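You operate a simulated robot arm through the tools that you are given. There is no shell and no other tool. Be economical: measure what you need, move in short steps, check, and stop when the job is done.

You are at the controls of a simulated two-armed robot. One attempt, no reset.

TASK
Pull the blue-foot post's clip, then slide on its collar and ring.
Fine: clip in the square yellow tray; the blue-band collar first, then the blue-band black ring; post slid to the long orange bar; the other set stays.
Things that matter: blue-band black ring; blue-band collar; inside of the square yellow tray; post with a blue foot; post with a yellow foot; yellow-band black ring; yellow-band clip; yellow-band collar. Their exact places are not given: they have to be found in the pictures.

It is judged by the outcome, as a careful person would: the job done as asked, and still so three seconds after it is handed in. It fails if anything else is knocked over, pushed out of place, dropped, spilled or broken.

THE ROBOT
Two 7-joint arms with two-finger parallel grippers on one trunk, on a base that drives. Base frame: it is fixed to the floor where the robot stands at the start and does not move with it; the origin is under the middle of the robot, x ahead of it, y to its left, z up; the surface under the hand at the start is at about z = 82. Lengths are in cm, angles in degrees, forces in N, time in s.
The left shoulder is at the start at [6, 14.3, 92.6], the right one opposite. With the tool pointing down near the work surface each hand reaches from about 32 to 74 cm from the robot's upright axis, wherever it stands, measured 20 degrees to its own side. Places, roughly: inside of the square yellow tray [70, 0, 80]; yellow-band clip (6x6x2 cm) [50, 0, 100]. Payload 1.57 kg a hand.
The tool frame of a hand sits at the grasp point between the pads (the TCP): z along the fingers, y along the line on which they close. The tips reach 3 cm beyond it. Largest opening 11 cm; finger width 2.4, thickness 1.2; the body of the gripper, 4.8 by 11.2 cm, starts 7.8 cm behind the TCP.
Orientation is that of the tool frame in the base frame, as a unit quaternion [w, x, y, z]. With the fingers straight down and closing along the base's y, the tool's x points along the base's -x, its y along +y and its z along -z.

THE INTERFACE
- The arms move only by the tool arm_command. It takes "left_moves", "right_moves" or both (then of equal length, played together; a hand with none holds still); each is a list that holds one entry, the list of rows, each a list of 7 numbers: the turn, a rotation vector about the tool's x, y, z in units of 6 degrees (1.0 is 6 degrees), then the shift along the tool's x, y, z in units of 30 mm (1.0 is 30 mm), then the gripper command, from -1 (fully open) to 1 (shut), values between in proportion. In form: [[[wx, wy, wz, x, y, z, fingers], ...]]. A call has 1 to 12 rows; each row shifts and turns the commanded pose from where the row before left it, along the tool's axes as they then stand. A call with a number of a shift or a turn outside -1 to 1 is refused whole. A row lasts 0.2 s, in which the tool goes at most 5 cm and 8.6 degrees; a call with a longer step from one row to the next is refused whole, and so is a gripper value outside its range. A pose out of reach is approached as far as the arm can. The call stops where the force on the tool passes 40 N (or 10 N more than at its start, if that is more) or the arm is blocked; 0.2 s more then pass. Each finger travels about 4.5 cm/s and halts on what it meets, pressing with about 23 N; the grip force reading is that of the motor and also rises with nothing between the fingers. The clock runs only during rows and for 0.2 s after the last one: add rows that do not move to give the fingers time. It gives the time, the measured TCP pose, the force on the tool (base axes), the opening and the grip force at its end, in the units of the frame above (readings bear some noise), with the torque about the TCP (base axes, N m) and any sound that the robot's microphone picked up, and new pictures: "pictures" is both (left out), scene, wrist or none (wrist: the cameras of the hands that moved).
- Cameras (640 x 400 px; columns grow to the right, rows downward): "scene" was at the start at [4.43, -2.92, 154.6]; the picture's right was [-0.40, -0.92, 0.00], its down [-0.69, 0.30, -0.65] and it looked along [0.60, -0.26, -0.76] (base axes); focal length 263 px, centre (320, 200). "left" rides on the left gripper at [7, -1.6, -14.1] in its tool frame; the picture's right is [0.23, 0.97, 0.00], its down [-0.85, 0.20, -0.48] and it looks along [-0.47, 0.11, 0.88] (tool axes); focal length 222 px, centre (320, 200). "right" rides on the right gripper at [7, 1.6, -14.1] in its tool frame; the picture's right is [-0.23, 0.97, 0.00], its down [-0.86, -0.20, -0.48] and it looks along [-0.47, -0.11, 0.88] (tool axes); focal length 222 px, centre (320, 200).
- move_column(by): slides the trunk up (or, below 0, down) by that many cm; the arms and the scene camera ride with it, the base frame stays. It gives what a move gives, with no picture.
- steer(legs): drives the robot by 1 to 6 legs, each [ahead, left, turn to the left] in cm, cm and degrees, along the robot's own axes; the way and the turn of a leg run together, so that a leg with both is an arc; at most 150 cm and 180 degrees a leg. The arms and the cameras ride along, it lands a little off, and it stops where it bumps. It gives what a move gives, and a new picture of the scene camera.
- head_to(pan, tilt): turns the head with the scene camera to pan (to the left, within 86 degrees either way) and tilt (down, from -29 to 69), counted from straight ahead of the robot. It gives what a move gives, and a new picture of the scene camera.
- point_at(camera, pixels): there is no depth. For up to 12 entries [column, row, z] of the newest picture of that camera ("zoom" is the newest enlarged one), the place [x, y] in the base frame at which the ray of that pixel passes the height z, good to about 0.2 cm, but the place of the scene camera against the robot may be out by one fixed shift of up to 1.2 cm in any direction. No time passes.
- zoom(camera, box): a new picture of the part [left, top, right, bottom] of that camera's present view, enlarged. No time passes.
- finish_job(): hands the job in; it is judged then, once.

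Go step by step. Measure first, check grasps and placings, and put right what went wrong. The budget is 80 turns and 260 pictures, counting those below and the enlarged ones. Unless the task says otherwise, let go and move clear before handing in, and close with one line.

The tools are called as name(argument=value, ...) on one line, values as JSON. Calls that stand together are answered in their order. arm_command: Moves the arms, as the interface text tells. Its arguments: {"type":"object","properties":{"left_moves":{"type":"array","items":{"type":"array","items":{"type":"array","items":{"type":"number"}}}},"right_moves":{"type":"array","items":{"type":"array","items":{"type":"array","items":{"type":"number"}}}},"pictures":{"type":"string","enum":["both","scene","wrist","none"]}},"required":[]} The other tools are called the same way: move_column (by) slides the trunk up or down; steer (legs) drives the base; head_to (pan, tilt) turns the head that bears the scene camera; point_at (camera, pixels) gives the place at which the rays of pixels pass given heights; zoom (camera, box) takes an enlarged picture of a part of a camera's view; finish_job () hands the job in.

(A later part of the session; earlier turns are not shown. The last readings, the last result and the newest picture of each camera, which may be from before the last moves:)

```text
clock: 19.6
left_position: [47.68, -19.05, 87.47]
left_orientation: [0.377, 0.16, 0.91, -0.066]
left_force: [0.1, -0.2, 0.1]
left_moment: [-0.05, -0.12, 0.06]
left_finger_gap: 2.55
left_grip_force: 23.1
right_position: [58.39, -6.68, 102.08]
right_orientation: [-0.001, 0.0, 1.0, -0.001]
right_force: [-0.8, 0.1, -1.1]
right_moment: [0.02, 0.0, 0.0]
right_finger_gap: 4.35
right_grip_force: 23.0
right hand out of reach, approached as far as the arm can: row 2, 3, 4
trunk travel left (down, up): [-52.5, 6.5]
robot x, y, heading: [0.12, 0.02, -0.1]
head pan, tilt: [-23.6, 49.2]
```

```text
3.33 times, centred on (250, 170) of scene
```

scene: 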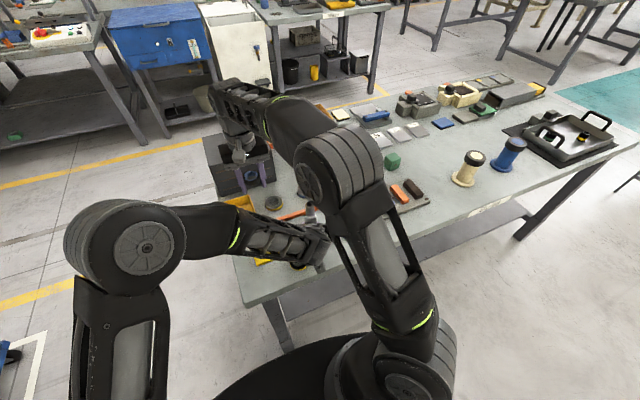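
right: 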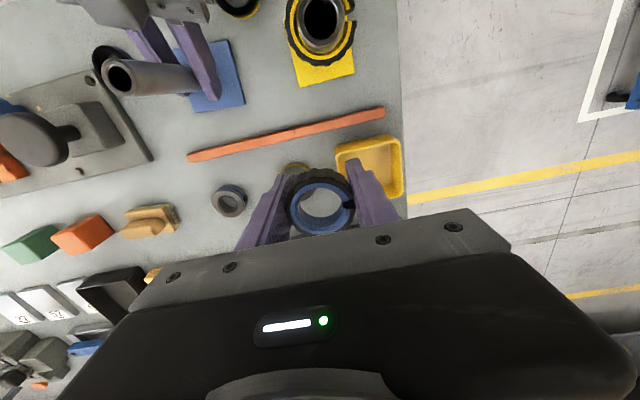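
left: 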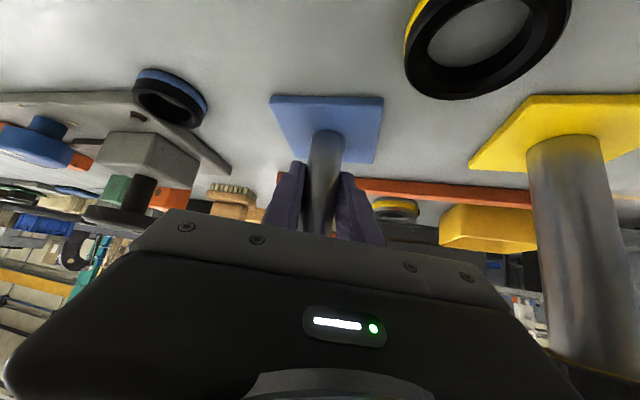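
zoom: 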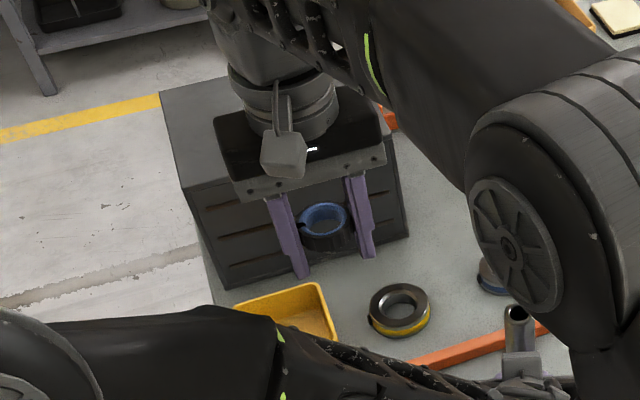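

The right hand can't reach the tray from here. I'll free the left from the post (which stands), retract it, then turn the robot left.

arm_command(left_moves=[[[0, 0, 0, 0, 0, 0, -0.3], [0, 0, 0, 0, 0, 0, -0.3], [0, 0, 0, 0, 0, 0, -0.3], [0, 0, 0, 0, 0, -0.5, -0.3], [0, 0, 0, 0, 0, -0.9, -0.3], [0, 0, 0, 0, 0, -0.9, -0.3], [0, 0, 0, 0, 0, -0.9, -0.3], [0, 0, 0, 0, 0, -0.9, -0.3], [0, 0, 0, 0, 0, -0.6, -0.3], [0, 0, 0, -0.8, 0, -0.8, -0.3], [0, 0, 0, -0.8, 0, -0.8, -0.3], [0, 0, 0, -0.4, 0, -0.4, -0.3]]], pictures="both")

```text
clock: 22.2
left_position: [38.32, -14.55, 104.31]
left_orientation: [0.367, 0.16, 0.915, -0.051]
left_force: [-0.1, 0.5, 1.3]
left_moment: [0.05, 0.02, 0.0]
left_finger_gap: 7.14
left_grip_force: 0.2
right_position: [58.47, -6.82, 102.34]
right_orientation: [0.003, 0.002, 1.0, 0.002]
right_force: [0.6, 1.1, -0.4]
right_moment: [0.0, 0.01, -0.01]
right_finger_gap: 4.37
right_grip_force: 23.0
trunk travel left (down, up): [-52.5, 6.5]
robot x, y, heading: [-0.17, 0.33, -0.2]
head pan, tilt: [-23.6, 49.2]
```

scene: 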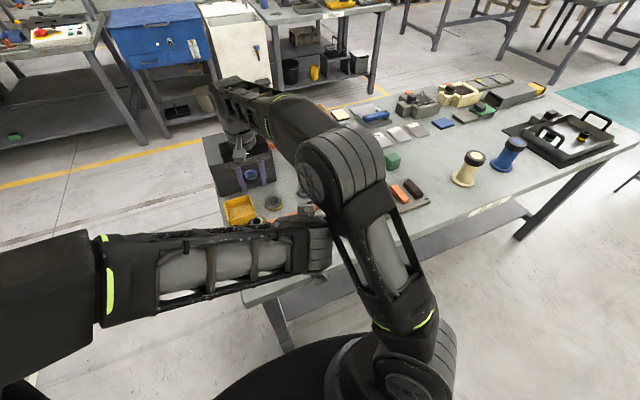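
left: 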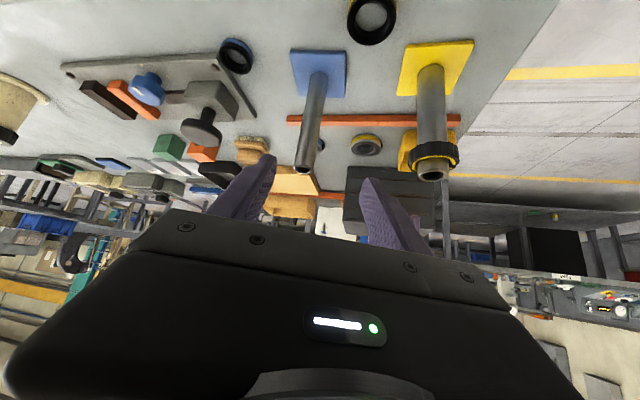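

The post stands alone. The left wrist is close to the right arm, so I'll take it away to +y before turning.

arm_command(left_moves=[[[0, 0, 0, 0.2, 1, -0.2, -0.3], [0, 0, 0, 0.2, 1, -0.2, -0.3], [0, 0, 0, 0.2, 1, -0.2, -0.3], [0, 0, 0, 0.2, 1, -0.2, -0.3], [0, 0, 0, 0.2, 1, -0.2, -0.3], [0, 0, 0, 0.2, 1, -0.2, -0.3], [0, 0, 0, 0.2, 1, -0.2, -0.3], [0, 0, 0, 0, 0, 0, -0.3]]], right_moves=[[[0, 0, 0, 0, 0, -0.3, 0.8], [0, 0, 0, 0, 0, -0.5, 0.8], [0, 0, 0, 0, 0, -0.5, 0.8], [0, 0, 0, 0.5, -0.8, 0, 0.8], [0, 0, 0, 0.5, -0.8, 0, 0.8], [0, 0, 0, 0.5, -0.8, 0, 0.8], [0, 0, 0, 0.5, -0.8, 0, 0.8], [0, 0, 0, 0, 0, 0, 0.8]]], pictures="scene")

```text
clock: 24.0
left_position: [40.44, 5.75, 106.21]
left_orientation: [0.376, 0.16, 0.91, -0.066]
left_force: [0.0, 0.0, -0.7]
left_moment: [-0.01, 0.0, -0.02]
left_finger_gap: 7.14
left_grip_force: 0.1
left hand out of reach, approached as far as the arm can: row 7
right_position: [52.36, -16.18, 104.59]
right_orientation: [0.001, 0.001, 1.0, -0.001]
right_force: [0.4, -0.3, -0.3]
right_moment: [0.0, 0.0, -0.04]
right_finger_gap: 4.37
right_grip_force: 22.9
right hand out of reach, approached as far as the arm can: row 3
trunk travel left (down, up): [-52.5, 6.5]
robot x, y, heading: [-0.33, -0.09, 0.1]
head pan, tilt: [-23.6, 49.2]
```

scene: 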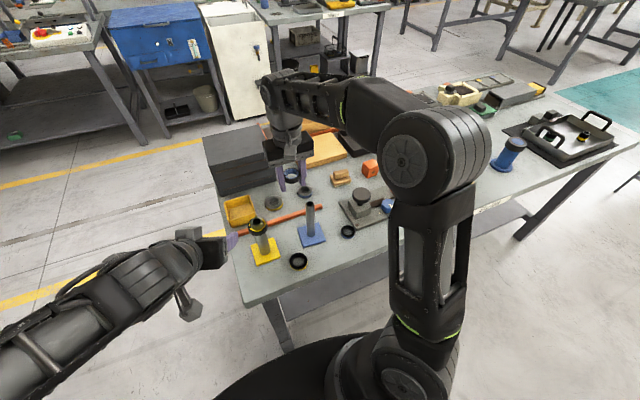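

Clear now. I'll turn the robot 18° left.

steer(legs=[[0, 0, 18]])

```text
clock: 25.4
left_position: [36.68, 17.88, 106.31]
left_orientation: [0.382, 0.016, 0.924, -0.007]
left_force: [0.6, -0.2, -0.9]
left_moment: [0.01, -0.02, -0.01]
left_finger_gap: 7.16
left_grip_force: 0.0
right_position: [54.74, 0.88, 104.56]
right_orientation: [0.0, -0.155, 0.988, 0.0]
right_force: [0.5, 0.7, -0.3]
right_moment: [0.02, -0.01, -0.02]
right_finger_gap: 4.39
right_grip_force: 22.8
trunk travel left (down, up): [-52.5, 6.5]
robot x, y, heading: [0.09, 0.12, 18.1]
head pan, tilt: [-23.6, 49.2]
```

scene: 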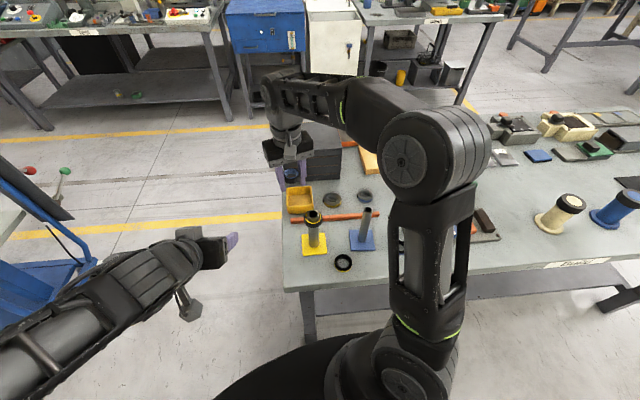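

Turned 18.1°. I'll undo the yaw of the right hand and move over the tray centre.

arm_command(right_moves=[[[0, 0, 1, 0, 0, 0, 0.8], [0, 0, 1, 0, 0, 0, 0.8], [0, 0, 1, 0, 0, 0, 0.8], [0, 0, 0, -0.86, -0.1, 0, 0.8], [0, 0, 0, -0.86, -0.1, 0, 0.8], [0, 0, 0, -0.86, -0.1, 0, 0.8], [0, 0, 0, -0.86, -0.1, 0, 0.8], [0, 0, 0, 0, 0, 0.3, 0.8], [0, 0, 0, 0, 0, 0, 0.8]]], pictures="both")

zoom(camera="right", box=[200, 80, 440, 230])

zoom(camera="scene", box=[230, 100, 390, 230])

```text
clock: 27.4
left_position: [36.64, 17.89, 106.29]
left_orientation: [0.382, 0.016, 0.924, -0.006]
left_force: [-1.1, 0.0, -0.2]
left_moment: [0.0, 0.0, 0.0]
left_finger_gap: 7.14
left_grip_force: 0.1
right_position: [64.07, -0.34, 103.68]
right_orientation: [0.0, 0.001, 1.0, -0.001]
right_force: [-0.5, 0.5, 0.1]
right_moment: [-0.03, -0.03, -0.01]
right_finger_gap: 4.39
right_grip_force: 23.0
right hand out of reach, approached as far as the arm can: row 7
trunk travel left (down, up): [-52.5, 6.5]
robot x, y, heading: [-0.07, 0.31, 18.1]
head pan, tilt: [-23.6, 49.2]
```

scene: 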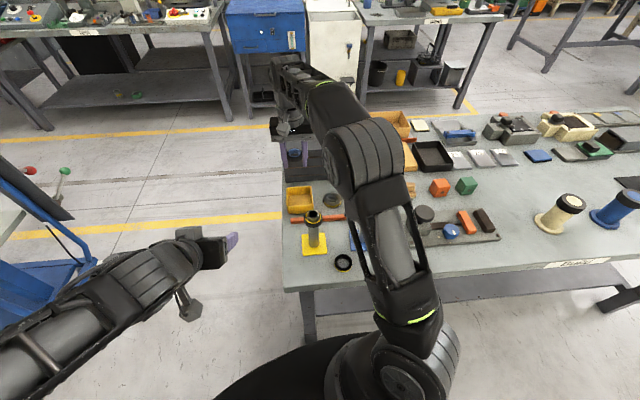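
right: 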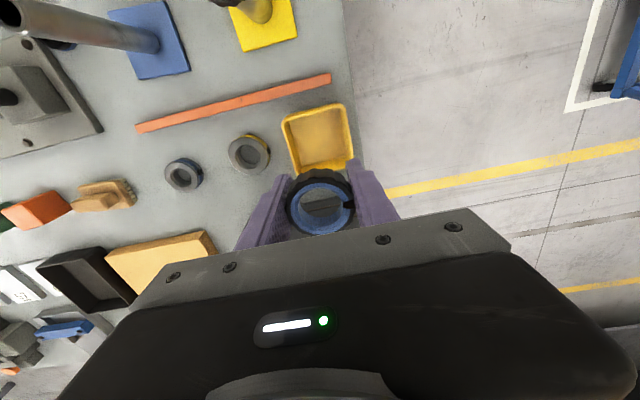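

```text
2.67 times, centred on (320, 155) of right
```

zoom: 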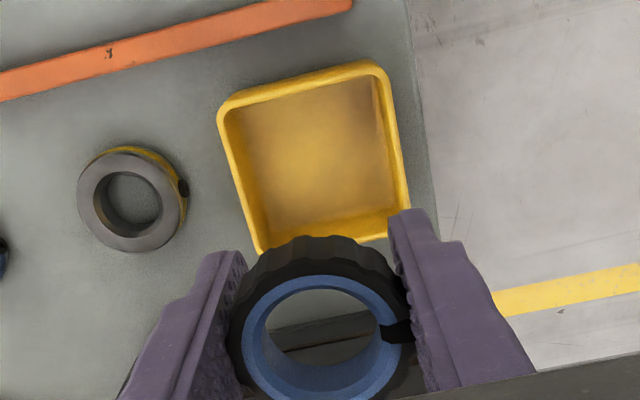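

```text
3.08 times, centred on (310, 165) of scene
```

zoom: 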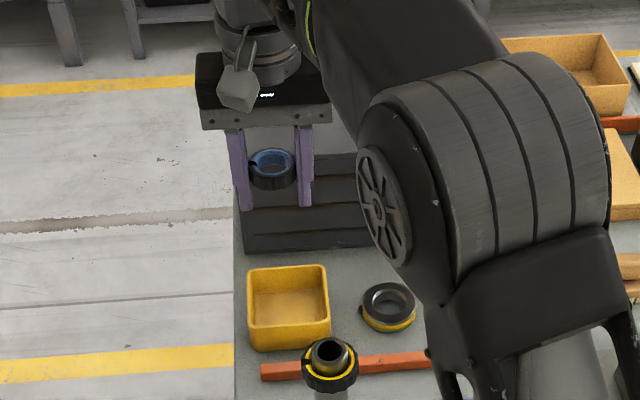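

I'll locate the tray and the box front edge with this view.

point_at(camera="right", pixels=[[283, 122, 86], [343.5, 105, 86], [353, 163, 86], [297, 174, 86], [320, 143, 82.5]])

point_at(camera="scene", pixels=[[286, 194, 82], [330, 191, 82], [303, 208, 82.5], [303, 188, 86]])

```text
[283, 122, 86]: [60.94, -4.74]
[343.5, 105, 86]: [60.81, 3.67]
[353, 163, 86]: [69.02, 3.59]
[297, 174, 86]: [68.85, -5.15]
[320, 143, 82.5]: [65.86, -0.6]
```

```text
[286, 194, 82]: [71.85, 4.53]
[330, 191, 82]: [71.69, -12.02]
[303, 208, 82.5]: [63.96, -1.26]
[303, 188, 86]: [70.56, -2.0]
```

Tray rim centre is (64.9,-0.65). I'll descend to just above the floor, first to z≈88.

arm_command(right_moves=[[[0, 0, 0, 0.1, -0.1, 1, 0.8], [0, 0, 0, 0, 0, 1, 0.8], [0, 0, 0, 0, 0, 1, 0.8], [0, 0, 0, 0, 0, 1, 0.8], [0, 0, 0, 0, 0, 0.8, 0.8], [0, 0, 0, 0, 0, 0.4, 0.8], [0, 0, 0, 0, 0, 0, 0.8]]], pictures="wrist")

zoom(camera="scene", box=[230, 100, 390, 230])

```text
clock: 29.0
left_position: [36.67, 17.88, 106.23]
left_orientation: [0.382, 0.017, 0.924, -0.007]
left_force: [0.2, 0.0, 0.5]
left_moment: [0.0, -0.04, -0.01]
left_finger_gap: 7.15
left_grip_force: 0.1
right_position: [64.1, -0.7, 88.1]
right_orientation: [0.0, 0.001, 1.0, 0.0]
right_force: [-0.9, -0.1, 0.5]
right_moment: [0.0, -0.01, -0.04]
right_finger_gap: 4.37
right_grip_force: 23.3
trunk travel left (down, up): [-52.5, 6.5]
robot x, y, heading: [-0.24, 0.15, 18.0]
head pan, tilt: [-23.6, 49.2]
```

right: 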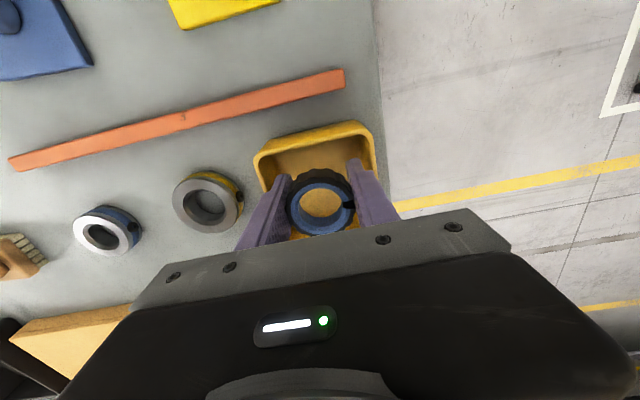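

```text
3.08 times, centred on (310, 165) of scene
```

zoom: 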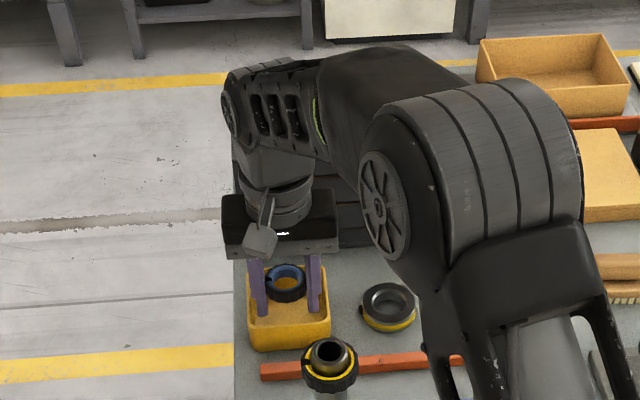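

The clip is in the tray outline. I'll go down 1.8 cm more and open slightly.

arm_command(right_moves=[[[0, 0, 0, 0, 0, 0.4, 0.8], [0, 0, 0, 0, 0, 0.2, 0.8], [0, 0, 0, 0, 0, 0, 0.8], [0, 0, 0, 0, 0, 0, 0.1], [0, 0, 0, 0, 0, 0, 0.03], [0, 0, 0, 0, 0, 0, 0.03]]], pictures="wrist")

zoom(camera="right", box=[220, 90, 420, 240])

```text
clock: 30.4
left_position: [36.67, 17.88, 106.23]
left_orientation: [0.381, 0.016, 0.924, -0.007]
left_force: [0.1, 0.3, 0.3]
left_moment: [-0.01, 0.0, -0.02]
left_finger_gap: 7.15
left_grip_force: 0.0
right_position: [64.13, -0.53, 86.33]
right_orientation: [0.0, 0.001, 1.0, 0.0]
right_force: [-0.7, -0.4, 0.1]
right_moment: [0.02, 0.01, 0.0]
right_finger_gap: 5.33
right_grip_force: 0.1
trunk travel left (down, up): [-52.5, 6.5]
robot x, y, heading: [0.1, 0.08, 17.9]
head pan, tilt: [-23.6, 49.2]
```

right: 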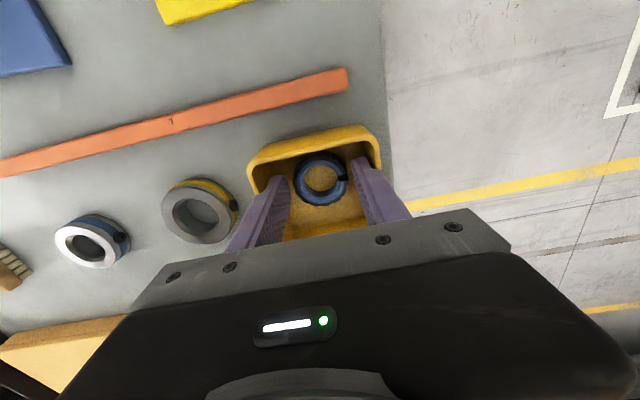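

```text
2.67 times, centred on (320, 165) of right
```

zoom: 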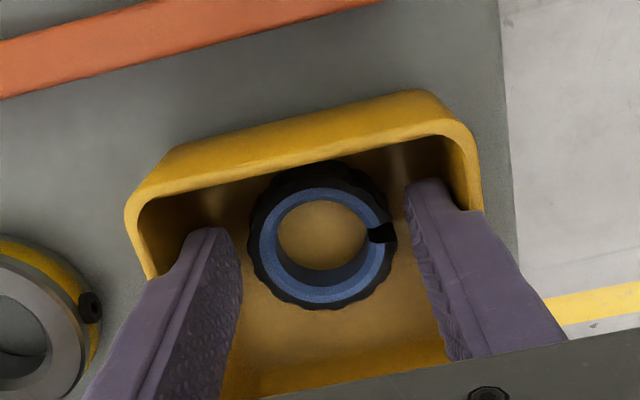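

The clip lies flat in the tray. I'll lift out, pull back, and turn the robot back.

arm_command(right_moves=[[[0, 0, 0, 0, 0, -0.5, 0.03], [0, 0, 0, 0, 0, -1, 0.03], [0, 0, 0, 0, 0, -1, 0.03], [0, 0, 0, 0, 0, -1, 0.03], [0, 0, 0, 0, 0, -1, 0.03], [0, 0, 0, 0, 0, -1, 0.03], [0, 0, 0, 1, 0.2, -0.5, 0.03], [0, 0, 0, 1, 0.2, -0.5, 0.03], [0, 0, 0, 0, 0, 0, 0.03]]], pictures="wrist")

steer(legs=[[0, 0, -18]])

```text
clock: 32.4
left_position: [36.73, 17.95, 106.17]
left_orientation: [0.382, 0.016, 0.924, -0.007]
left_force: [0.6, 0.0, 0.5]
left_moment: [0.02, -0.03, 0.0]
left_finger_gap: 7.12
left_grip_force: 0.1
right_position: [57.95, 0.56, 105.8]
right_orientation: [0.0, 0.001, 1.0, 0.0]
right_force: [0.0, -0.8, -0.3]
right_moment: [0.02, -0.01, -0.02]
right_finger_gap: 5.35
right_grip_force: 0.0
trunk travel left (down, up): [-52.5, 6.5]
robot x, y, heading: [-0.34, 0.01, 18.0]
head pan, tilt: [-23.6, 49.2]
```

right: 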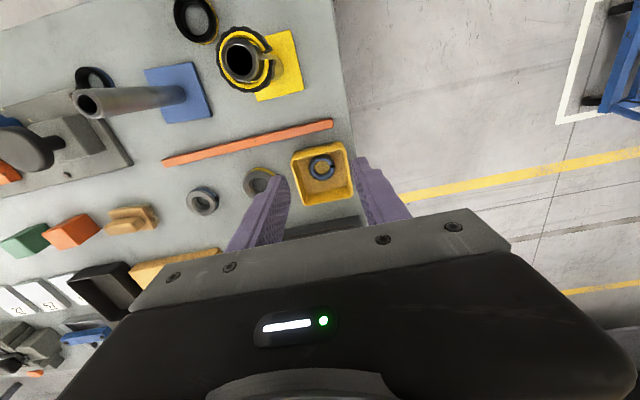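

```text
clock: 33.8
left_position: [40.46, 6.01, 106.19]
left_orientation: [0.376, 0.157, 0.911, -0.065]
left_force: [0.3, 0.2, 0.2]
left_moment: [-0.02, 0.04, -0.02]
left_finger_gap: 7.16
left_grip_force: 0.1
right_position: [55.46, -16.76, 105.83]
right_orientation: [0.0, 0.154, 0.988, 0.0]
right_force: [-0.1, -0.2, 0.0]
right_moment: [0.01, 0.01, -0.02]
right_finger_gap: 5.35
right_grip_force: 0.1
trunk travel left (down, up): [-52.5, 6.5]
robot x, y, heading: [-0.27, 0.11, 0.3]
head pan, tilt: [-23.6, 49.2]
```

scene: 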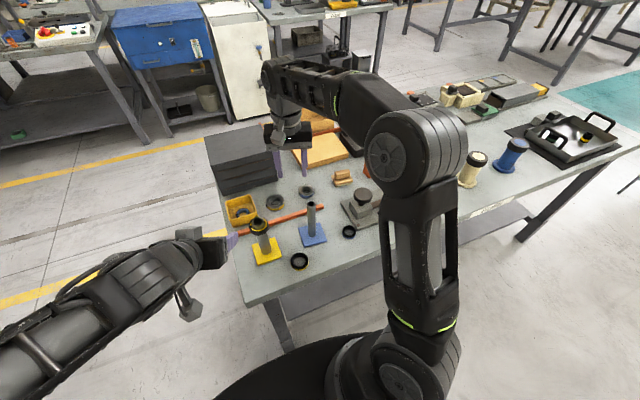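

Back at heading 0. I'll realign yaw and look at the blue collar from nearby.

arm_command(right_moves=[[[0, 0, -1, 0, 0, 0, -0.3], [0, 0, -1, 0, 0, 0, -0.3], [0, 0, -1, 0, 0, 0, -0.3], [0, 0, 0, -0.1, -0.8, 0.5, -0.3], [0, 0, 0, -0.1, -0.8, 0.5, -0.3], [0, 0, 0, -0.1, -0.6, 0.5, -0.3], [0, 0, 0, 0, 0, 0, -0.3]]], pictures="wrist")

zoom(camera="right", box=[200, 80, 440, 230])

zoom(camera="scene", box=[250, 160, 370, 250])

```text
clock: 35.4
left_position: [40.38, 6.04, 106.24]
left_orientation: [0.377, 0.157, 0.911, -0.065]
left_force: [-0.1, 0.7, -0.7]
left_moment: [-0.02, -0.04, -0.01]
left_finger_gap: 7.16
left_grip_force: 0.0
right_position: [56.31, -23.43, 101.41]
right_orientation: [0.0, -0.004, 1.0, -0.001]
right_force: [-0.1, 0.2, 0.4]
right_moment: [-0.02, 0.01, 0.0]
right_finger_gap: 7.14
right_grip_force: 0.0
trunk travel left (down, up): [-52.5, 6.5]
robot x, y, heading: [0.24, -0.02, 0.5]
head pan, tilt: [-23.6, 49.2]
```

right: 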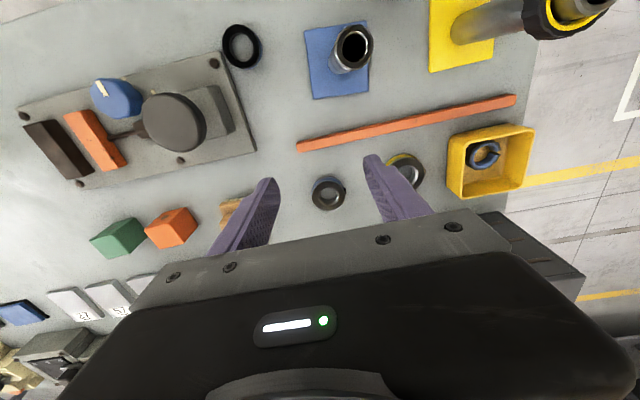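

```text
2.67 times, centred on (320, 155) of right
```

zoom: 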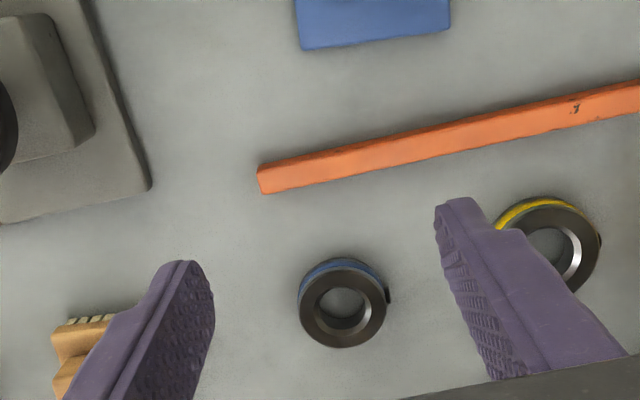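

```text
4.44 times, centred on (310, 205) of scene
```

zoom: 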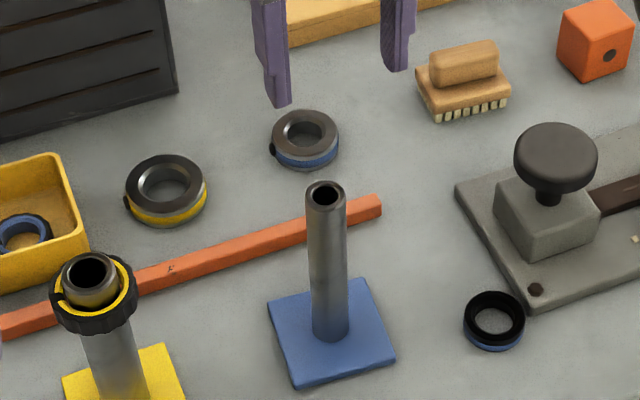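

The collar's set screw faces +y (zoom (388,295)), so I'll grip at an angle with a 60° hand turn. First I'll measure the collar and the post.

point_at(camera="right", pixels=[[328.6, 195.5, 84], [328.6, 195.5, 85], [312, 195.5, 84], [345, 195.5, 84], [355, 47, 97.6], [336, 75, 82.8], [240, 47, 83.5]])

point_at(camera="scene", pixels=[[308.6, 189, 84], [308.6, 189, 85], [313, 202.5, 97.6], [350, 232, 83.5], [314, 234.7, 82.8]])

```text
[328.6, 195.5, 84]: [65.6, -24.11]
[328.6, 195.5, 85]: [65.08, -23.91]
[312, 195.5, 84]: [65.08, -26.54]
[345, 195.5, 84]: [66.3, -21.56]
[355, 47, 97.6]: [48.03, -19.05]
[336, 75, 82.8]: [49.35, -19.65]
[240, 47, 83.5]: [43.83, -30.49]
```

```text
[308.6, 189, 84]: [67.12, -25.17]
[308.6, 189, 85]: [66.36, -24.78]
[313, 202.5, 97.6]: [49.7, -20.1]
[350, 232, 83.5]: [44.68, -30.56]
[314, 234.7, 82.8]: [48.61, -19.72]
```

Collar at about (65.3,-24.0), top z≈84.5. I'll move above it and turn the gripper 54°.

arm_command(right_moves=[[[0, 0, 0, -0.99, -0.07, 0.8, -0.3], [0, 0, 0, -0.99, -0.07, 0.8, -0.3], [0, 0, 0, -0.99, -0.07, 0.8, -0.3], [0, 0, 1, 0, 0, 0, -0.3], [0, 0, 1, 0, 0, 0, -0.3], [0, 0, 1, 0, 0, 0, -0.3], [0, 0, 1, 0, 0, 0, -0.3], [0, 0, 1, 0, 0, 0, -0.3], [0, 0, 1, 0, 0, 0, -0.3], [0, 0, 1, 0, 0, 0, -0.3], [0, 0, 1, 0, 0, 0, -0.3], [0, 0, 1, 0, 0, 0, -0.3]]], pictures="both")

zoom(camera="right", box=[200, 80, 440, 230])

```text
clock: 38.0
left_position: [40.3, 6.03, 106.19]
left_orientation: [0.376, 0.156, 0.911, -0.065]
left_force: [0.9, -0.5, 1.0]
left_moment: [0.0, -0.01, 0.01]
left_finger_gap: 7.14
left_grip_force: 0.1
right_position: [65.32, -24.04, 94.18]
right_orientation: [0.0, 0.452, 0.892, 0.0]
right_force: [-0.9, 0.2, -0.2]
right_moment: [0.03, -0.01, -0.01]
right_finger_gap: 7.13
right_grip_force: 0.0
trunk travel left (down, up): [-52.5, 6.5]
robot x, y, heading: [0.1, 0.12, 0.2]
head pan, tilt: [-23.6, 49.2]
```

scene: 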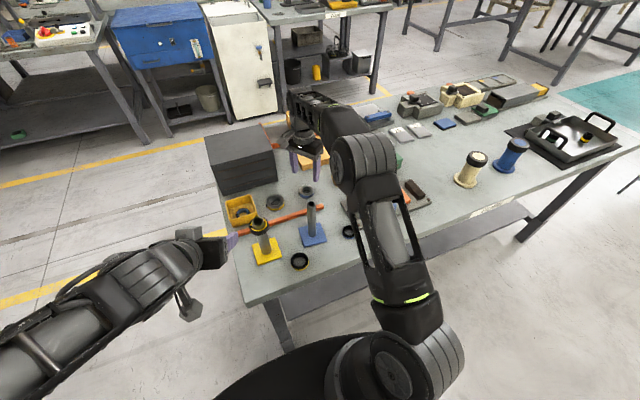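
right: 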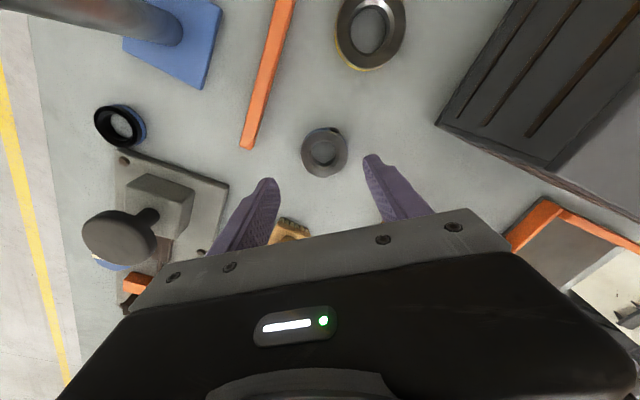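

```text
2.67 times, centred on (320, 155) of right
```

zoom: 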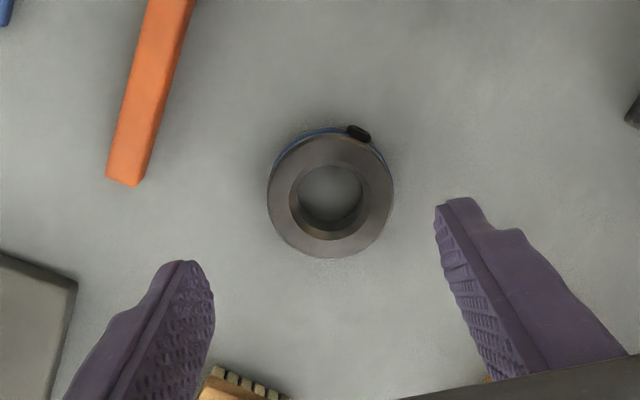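

point_at(camera="zoom", pixels=[[330, 196, 84], [330, 196, 85], [267, 196, 84.5], [393, 196, 84.5], [330, 135, 84.5], [330, 258, 84.5], [358, 132, 83]])

```text
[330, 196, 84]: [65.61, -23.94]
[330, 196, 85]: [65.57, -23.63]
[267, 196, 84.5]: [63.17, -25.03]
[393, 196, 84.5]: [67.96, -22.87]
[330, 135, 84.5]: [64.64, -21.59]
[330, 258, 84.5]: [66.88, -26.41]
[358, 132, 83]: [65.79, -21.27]
```

Collar centre (65.6,-24.0), top z≈84, OD≈5.2, screw clear of the closing line. I'll descend around it.

arm_command(right_moves=[[[0, 0, 0, -0.04, 0.08, 0.8, -0.45], [0, 0, 0, 0, 0, 0.8, -0.45], [0, 0, 0, 0, 0, 0.8, -0.45], [0, 0, 0, 0, 0, 0.4, -0.45], [0, 0, 0, 0, 0, 0.13, -0.45], [0, 0, 0, 0, 0, 0, -0.45]]], pictures="wrist")

zoom(camera="right", box=[200, 80, 440, 230])

```text
clock: 39.4
left_position: [40.27, 6.15, 106.23]
left_orientation: [0.376, 0.156, 0.911, -0.065]
left_force: [0.4, 0.3, -0.5]
left_moment: [0.01, -0.01, -0.02]
left_finger_gap: 7.13
left_grip_force: 0.0
right_position: [65.52, -23.95, 85.36]
right_orientation: [-0.001, 0.451, 0.893, 0.0]
right_force: [0.8, 0.0, -0.1]
right_moment: [0.03, -0.01, 0.02]
right_finger_gap: 7.99
right_grip_force: 0.1
trunk travel left (down, up): [-52.5, 6.5]
robot x, y, heading: [-0.18, -0.06, 0.3]
head pan, tilt: [-23.6, 49.2]
```

right: 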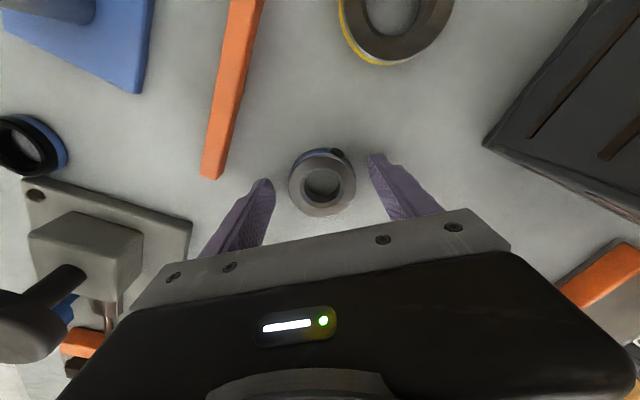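

```text
2.67 times, centred on (320, 155) of right
```

zoom: 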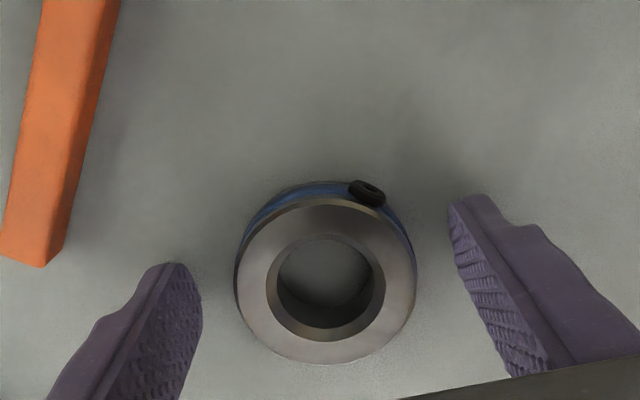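

Centred between the fingers. I'll close and verify the position estimate.

point_at(camera="zoom", pixels=[[325, 279, 84]])

arm_command(right_moves=[[[0, 0, 0, 0, 0, 0, -0.2], [0, 0, 0, 0, 0, 0, 0], [0, 0, 0, 0, 0, 0, 0.2], [0, 0, 0, 0, 0, 0, 0.4], [0, 0, 0, 0, 0, 0, 0.6], [0, 0, 0, 0, 0, 0, 0.6]]], pictures="wrist")

zoom(camera="right", box=[200, 80, 440, 230])

```text
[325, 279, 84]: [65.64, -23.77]
```

```text
clock: 40.8
left_position: [40.39, 6.09, 106.25]
left_orientation: [0.377, 0.157, 0.911, -0.065]
left_force: [-0.2, 1.0, -0.3]
left_moment: [-0.01, 0.02, -0.03]
left_finger_gap: 7.18
left_grip_force: 0.0
right_position: [65.69, -24.0, 85.33]
right_orientation: [0.0, 0.45, 0.893, 0.001]
right_force: [0.9, 0.8, 0.8]
right_moment: [0.08, -0.07, 0.0]
right_finger_gap: 5.32
right_grip_force: 23.0
trunk travel left (down, up): [-52.5, 6.5]
robot x, y, heading: [0.09, -0.05, 0.2]
head pan, tilt: [-23.6, 49.2]
```

right: 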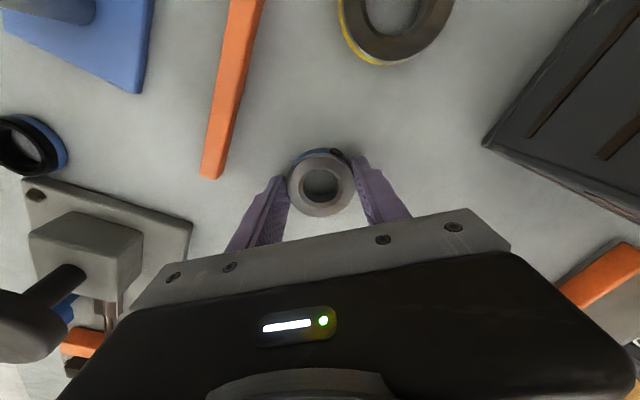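

```text
2.67 times, centred on (320, 155) of right
```

zoom: 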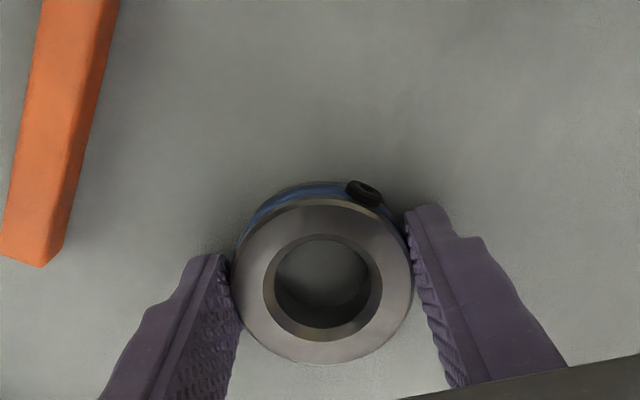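

Collar gripped (5.32 cm, centred). I'll lift and carry it above the post tip.

arm_command(right_moves=[[[0, 0, 0, 0, 0, -0.6, 0.7], [0, 0, 0, 0, 0, -1, 0.7], [0, 0, 0, 0, 0, -1, 0.7], [0, 0, 0, 0, 0, -0.7, 0.7], [0, 0, 0, 0.795, -0.645, -0.6, 0.7], [0, 0, 0, 0.795, -0.645, -0.6, 0.7], [0, 0, 0, 0.795, -0.645, -0.6, 0.7], [0, 0, 0, 0.795, -0.645, -0.6, 0.7], [0, 0, 0, 0.795, -0.645, -0.2, 0.7], [0, 0, 0, 0.795, -0.645, 0, 0.7], [0, 0, 0, 0, 0, 0, 0.7]]], pictures="wrist")

zoom(camera="right", box=[240, 130, 400, 230])

zoom(camera="scene", box=[270, 160, 366, 240])

```text
clock: 43.2
left_position: [40.46, 6.06, 106.22]
left_orientation: [0.376, 0.157, 0.911, -0.065]
left_force: [1.3, -0.8, 0.0]
left_moment: [0.01, -0.03, 0.04]
left_finger_gap: 7.15
left_grip_force: 0.1
right_position: [47.7, -19.3, 103.1]
right_orientation: [0.0, 0.451, 0.892, 0.0]
right_force: [-0.9, 0.0, -1.9]
right_moment: [0.0, 0.0, 0.02]
right_finger_gap: 5.36
right_grip_force: 22.9
trunk travel left (down, up): [-52.5, 6.5]
robot x, y, heading: [-0.01, 0.13, 0.3]
head pan, tilt: [-23.6, 49.2]
```

right: 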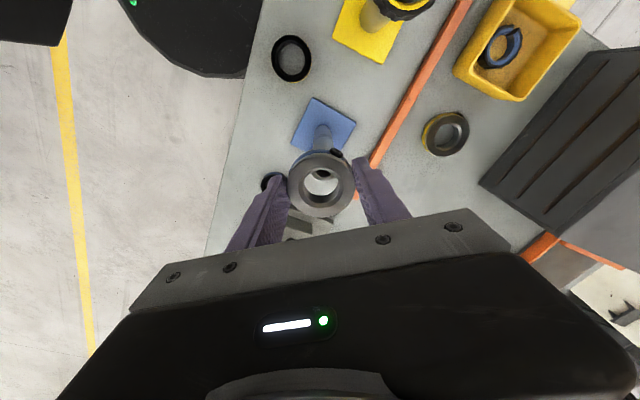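

```text
4.00 times, centred on (320, 180) of right
```

zoom: 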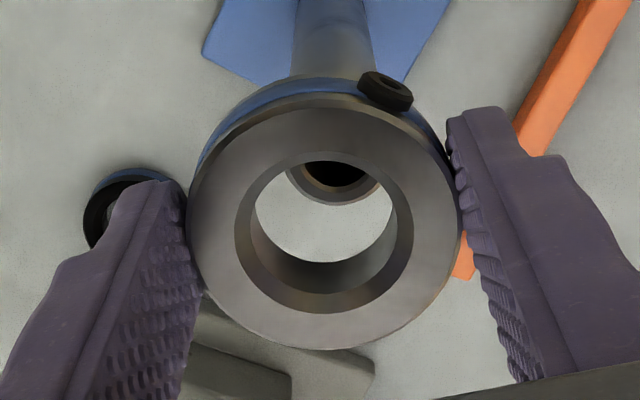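

```text
5.00 times, centred on (318, 200) of scene
```

zoom: 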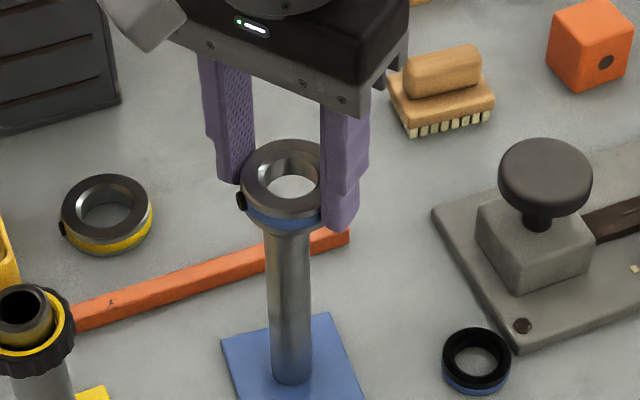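

The tip shows through the hole at zoom (335,163). I'll compute its lateral offset against the collar centre (324,228).

point_at(camera="zoom", pixels=[[335.5, 163, 97.6], [335.5, 163, 97.1], [324, 226, 101.8], [286, 170, 97.6], [385, 170, 97.6], [187, 222, 101.2], [460, 222, 101.2], [332, 0, 87]])

```text
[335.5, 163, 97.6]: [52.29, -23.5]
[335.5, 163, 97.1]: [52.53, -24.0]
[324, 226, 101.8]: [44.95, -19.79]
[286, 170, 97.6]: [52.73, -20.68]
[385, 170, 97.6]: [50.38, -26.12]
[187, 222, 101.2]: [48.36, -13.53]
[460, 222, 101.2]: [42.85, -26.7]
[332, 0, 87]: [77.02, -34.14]
```

That used the scene zoom; I'll repeat with right-camera pixels.

point_at(camera="right", pixels=[[323.9, 170.75, 97.6], [323.9, 170.75, 98.0], [321, 186.5, 101.8], [311.5, 172, 97.6], [336.25, 172, 97.6], [286.75, 185.5, 101.3], [355, 185.5, 101.3], [323.9, 181.5, 97.6]])

```text
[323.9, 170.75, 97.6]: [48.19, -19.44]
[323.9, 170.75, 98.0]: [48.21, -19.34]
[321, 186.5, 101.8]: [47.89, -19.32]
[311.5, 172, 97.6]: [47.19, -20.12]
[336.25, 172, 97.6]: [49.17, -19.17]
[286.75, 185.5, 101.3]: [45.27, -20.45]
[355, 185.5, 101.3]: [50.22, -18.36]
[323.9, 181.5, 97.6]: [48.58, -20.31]
```

Post is offset about +0.1 (tool y) and -0.13 (tool x) from the collar. I'll correct it and lower gently onto the tip.

arm_command(right_moves=[[[0, 0, 0, -0.04, 0.035, 0.2, 0.7], [0, 0, 0, 0, 0, 0.2, 0.7], [0, 0, 0, 0, 0, 0.2, 0.7], [0, 0, 0, 0, 0, 0.1, 0.7], [0, 0, 0, 0, 0, 0.1, 0.7], [0, 0, 0, 0, 0, 0.1, 0.7], [0, 0, 0, 0, 0, 0, 0.7]]], pictures="wrist")

zoom(camera="right", box=[240, 130, 400, 230])

zoom(camera="scene", box=[270, 160, 366, 240])

```text
clock: 44.8
left_position: [40.32, 6.1, 106.23]
left_orientation: [0.376, 0.156, 0.911, -0.065]
left_force: [-0.2, 0.5, -0.6]
left_moment: [-0.03, 0.03, 0.02]
left_finger_gap: 7.14
left_grip_force: 0.1
right_position: [47.86, -19.35, 100.26]
right_orientation: [0.0, 0.451, 0.893, 0.0]
right_force: [-0.7, 0.5, -3.2]
right_moment: [0.06, -0.03, 0.02]
right_finger_gap: 5.33
right_grip_force: 22.8
trunk travel left (down, up): [-52.5, 6.5]
robot x, y, heading: [-0.02, -0.15, 0.4]
head pan, tilt: [-23.6, 49.2]
```

right: 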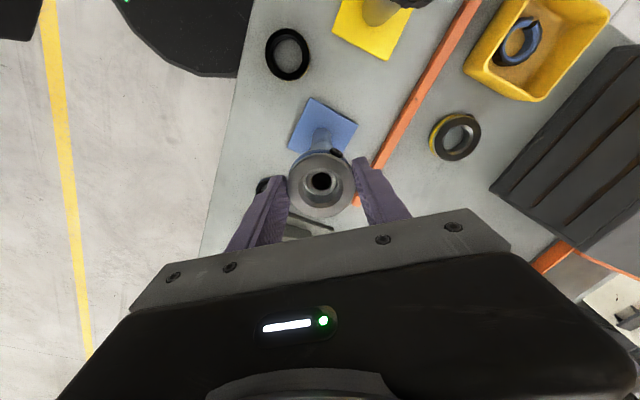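

```text
4.00 times, centred on (320, 180) of right
```

zoom: 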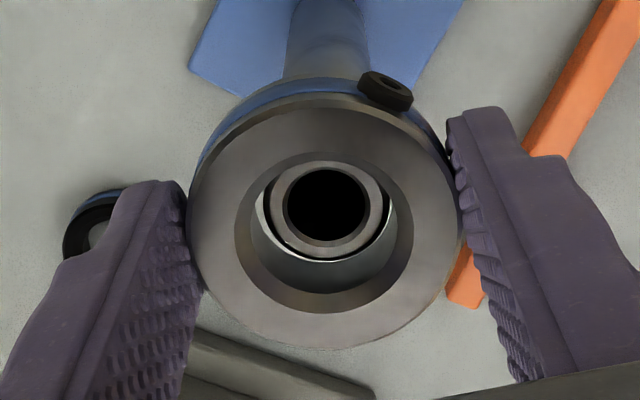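

```text
5.00 times, centred on (318, 200) of scene
```

zoom: 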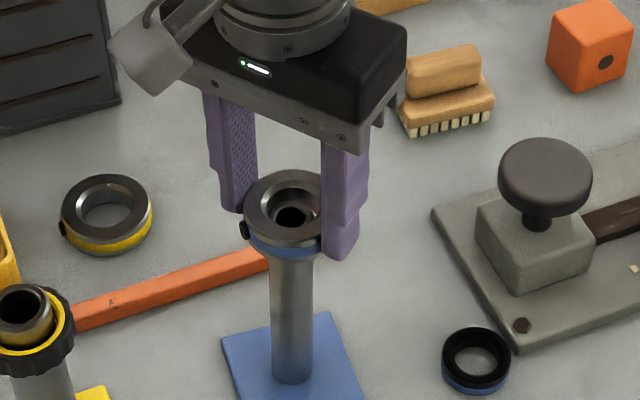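

The tip is inside the hole with clearance all round. I'll slide down until just before the palm would meet the post top (TCP≈90.6).

arm_command(right_moves=[[[0, 0, 0, 0, 0, 0.3, 0.7], [0, 0, 0, 0, 0, 0.4, 0.7], [0, 0, 0, 0, 0, 0.4, 0.7], [0, 0, 0, 0, 0, 0.4, 0.7], [0, 0, 0, 0, 0, 0.4, 0.7], [0, 0, 0, 0, 0, 0.4, 0.7], [0, 0, 0, 0, 0, 0.4, 0.7], [0, 0, 0, 0, 0, 0.3, 0.7], [0, 0, 0, 0, 0, 0.2, 0.7], [0, 0, 0, 0, 0, 0, 0.7]]], pictures="both")

zoom(camera="scene", box=[270, 160, 366, 240])

```text
clock: 47.0
left_position: [40.37, 6.08, 106.23]
left_orientation: [0.376, 0.157, 0.911, -0.065]
left_force: [1.0, -0.8, -0.4]
left_moment: [0.02, -0.01, 0.02]
left_finger_gap: 7.17
left_grip_force: 0.1
right_position: [47.83, -19.37, 90.71]
right_orientation: [0.0, 0.451, 0.893, 0.0]
right_force: [-1.4, 0.0, -1.4]
right_moment: [0.0, -0.01, 0.0]
right_finger_gap: 5.32
right_grip_force: 23.2
trunk travel left (down, up): [-52.5, 6.5]
robot x, y, heading: [-0.03, -0.21, 0.5]
head pan, tilt: [-23.6, 49.2]
```

scene: 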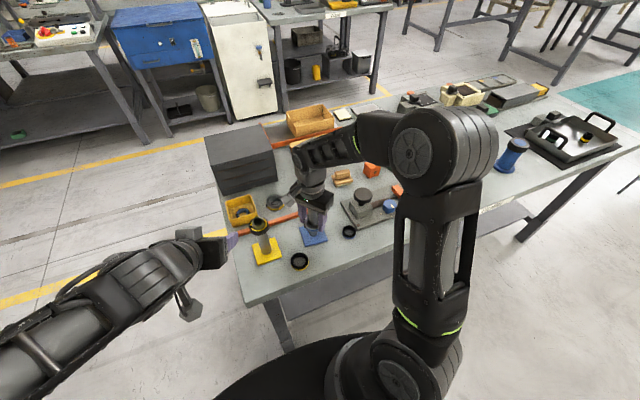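
right: 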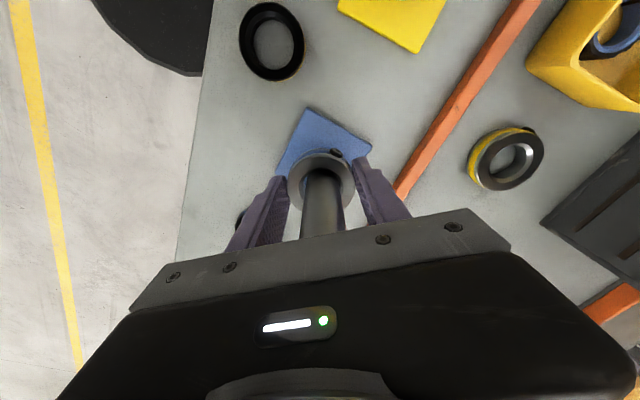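

```text
5.00 times, centred on (318, 200) of scene
```

zoom: 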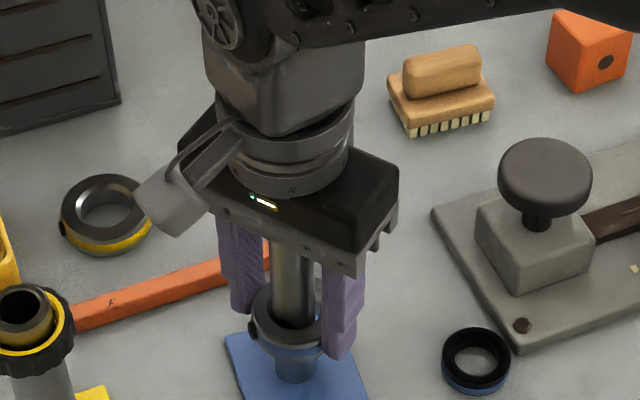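

The collar is threaded well down the post with no load. I'll release it and check it slides to the foot.

arm_command(right_moves=[[[0, 0, 0, 0, 0, 0, -0.1], [0, 0, 0, 0, 0, 0, -0.3], [0, 0, 0, 0, 0, 0, -0.4], [0, 0, 0, 0, 0, 0, -0.4]]], pictures="wrist")

zoom(camera="scene", box=[270, 160, 366, 250])

```text
clock: 48.0
left_position: [40.35, 6.04, 106.27]
left_orientation: [0.376, 0.157, 0.911, -0.064]
left_force: [-0.7, -0.1, 0.0]
left_moment: [-0.02, 0.01, -0.01]
left_finger_gap: 7.15
left_grip_force: 0.1
right_position: [47.95, -19.47, 90.72]
right_orientation: [0.0, 0.451, 0.892, 0.0]
right_force: [0.7, 0.0, 0.3]
right_moment: [0.02, 0.0, 0.01]
right_finger_gap: 7.71
right_grip_force: 0.1
trunk travel left (down, up): [-52.5, 6.5]
robot x, y, heading: [-0.15, 0.09, 0.6]
head pan, tilt: [-23.6, 49.2]
```

right: 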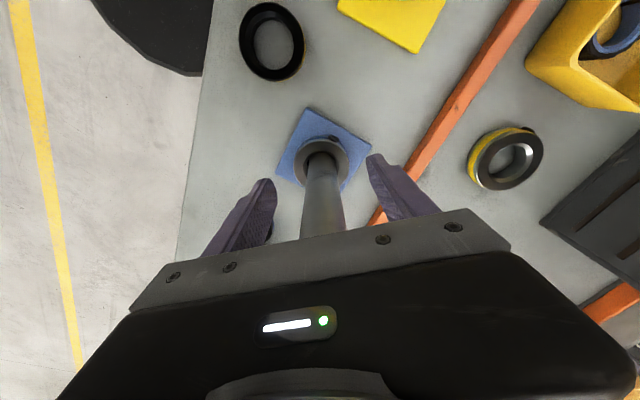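

```text
4.44 times, centred on (318, 205) of scene
```

zoom: 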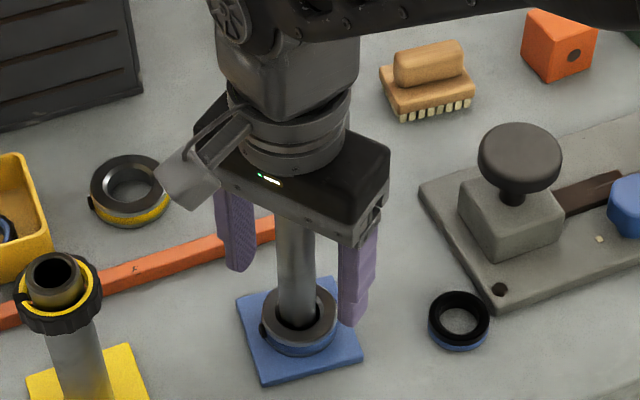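

The collar sits flat on the blue foot. I'll rise clear of the post and move over the blue-band ring.

arm_command(right_moves=[[[0, 0, 0, 0, 0, -0.6, -0.5], [0, 0, 0, 0, 0, -1, -0.5], [0, 0, 0, 0, 0, -1, -0.5], [0, 0, 0, 0, 0, -1, -0.5], [0, 0, 0, 0, 0, -0.8, -0.5], [0, 0, 0, -0.54, -0.8, 0, -0.5], [0, 0, 0, -0.54, -0.8, 0, -0.5], [0, 0, 0, -0.54, -0.8, 0, -0.5], [0, 0, 0, -0.54, -0.8, 0, -0.5], [0, 0, 0, 0, 0, 1, -0.5], [0, 0, 0, 0, 0, 0.8, -0.5], [0, 0, 0, 0, 0, 0, -0.5]]], pictures="wrist")

zoom(camera="right", box=[200, 80, 440, 230])

zoom(camera="scene", box=[290, 180, 386, 250])

```text
clock: 50.6
left_position: [40.39, 6.05, 106.14]
left_orientation: [0.376, 0.157, 0.911, -0.065]
left_force: [-0.7, 0.1, 0.2]
left_moment: [0.0, -0.03, 0.01]
left_finger_gap: 7.14
left_grip_force: 0.0
right_position: [44.06, -30.22, 98.45]
right_orientation: [0.0, 0.451, 0.892, 0.0]
right_force: [0.4, 0.1, -0.4]
right_moment: [0.03, 0.0, -0.02]
right_finger_gap: 8.26
right_grip_force: 0.1
trunk travel left (down, up): [-52.5, 6.5]
robot x, y, heading: [0.11, 0.17, 0.4]
head pan, tilt: [-23.6, 49.2]
```

right: 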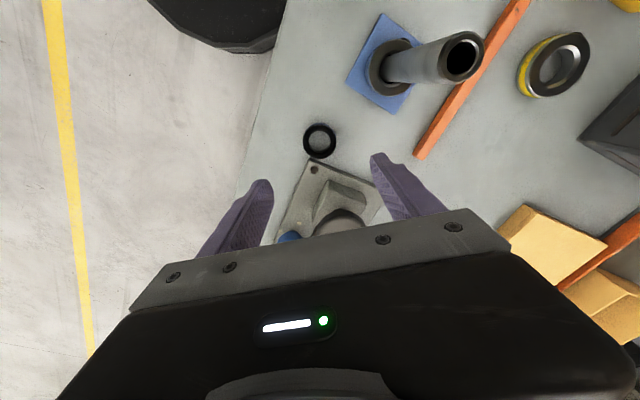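

```text
2.67 times, centred on (320, 155) of right
```

zoom: 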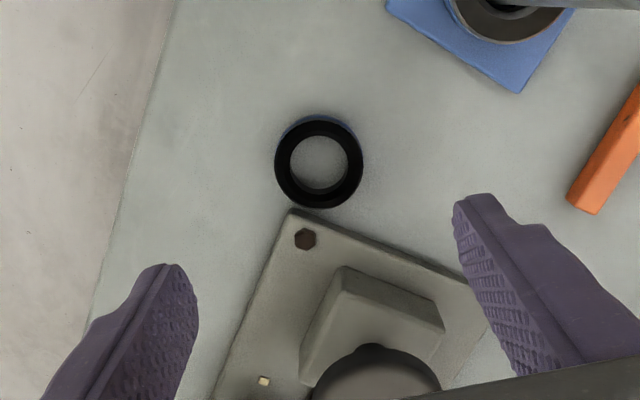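

```text
5.71 times, centred on (338, 215) of scene
```

zoom: 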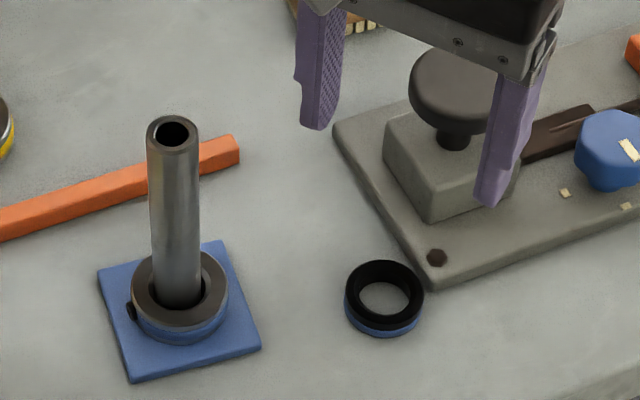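

The ring is at zoom (319,163), with the plate corner just behind; the fingers land left and right of it, clear of the plate. I'll measure its centre.

point_at(camera="right", pixels=[[319.6, 141.1, 83.3], [319.6, 141.1, 84], [303, 141.1, 83.3], [336.5, 141.1, 83.3], [319.6, 157.5, 83.3], [319.6, 124.5, 83.3], [309, 159, 83]])

```text
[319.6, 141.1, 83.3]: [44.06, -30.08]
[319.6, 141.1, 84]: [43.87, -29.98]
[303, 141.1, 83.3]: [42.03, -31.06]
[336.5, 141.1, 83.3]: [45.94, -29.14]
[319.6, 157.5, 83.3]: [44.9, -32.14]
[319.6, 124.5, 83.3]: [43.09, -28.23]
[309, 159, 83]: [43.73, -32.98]
```

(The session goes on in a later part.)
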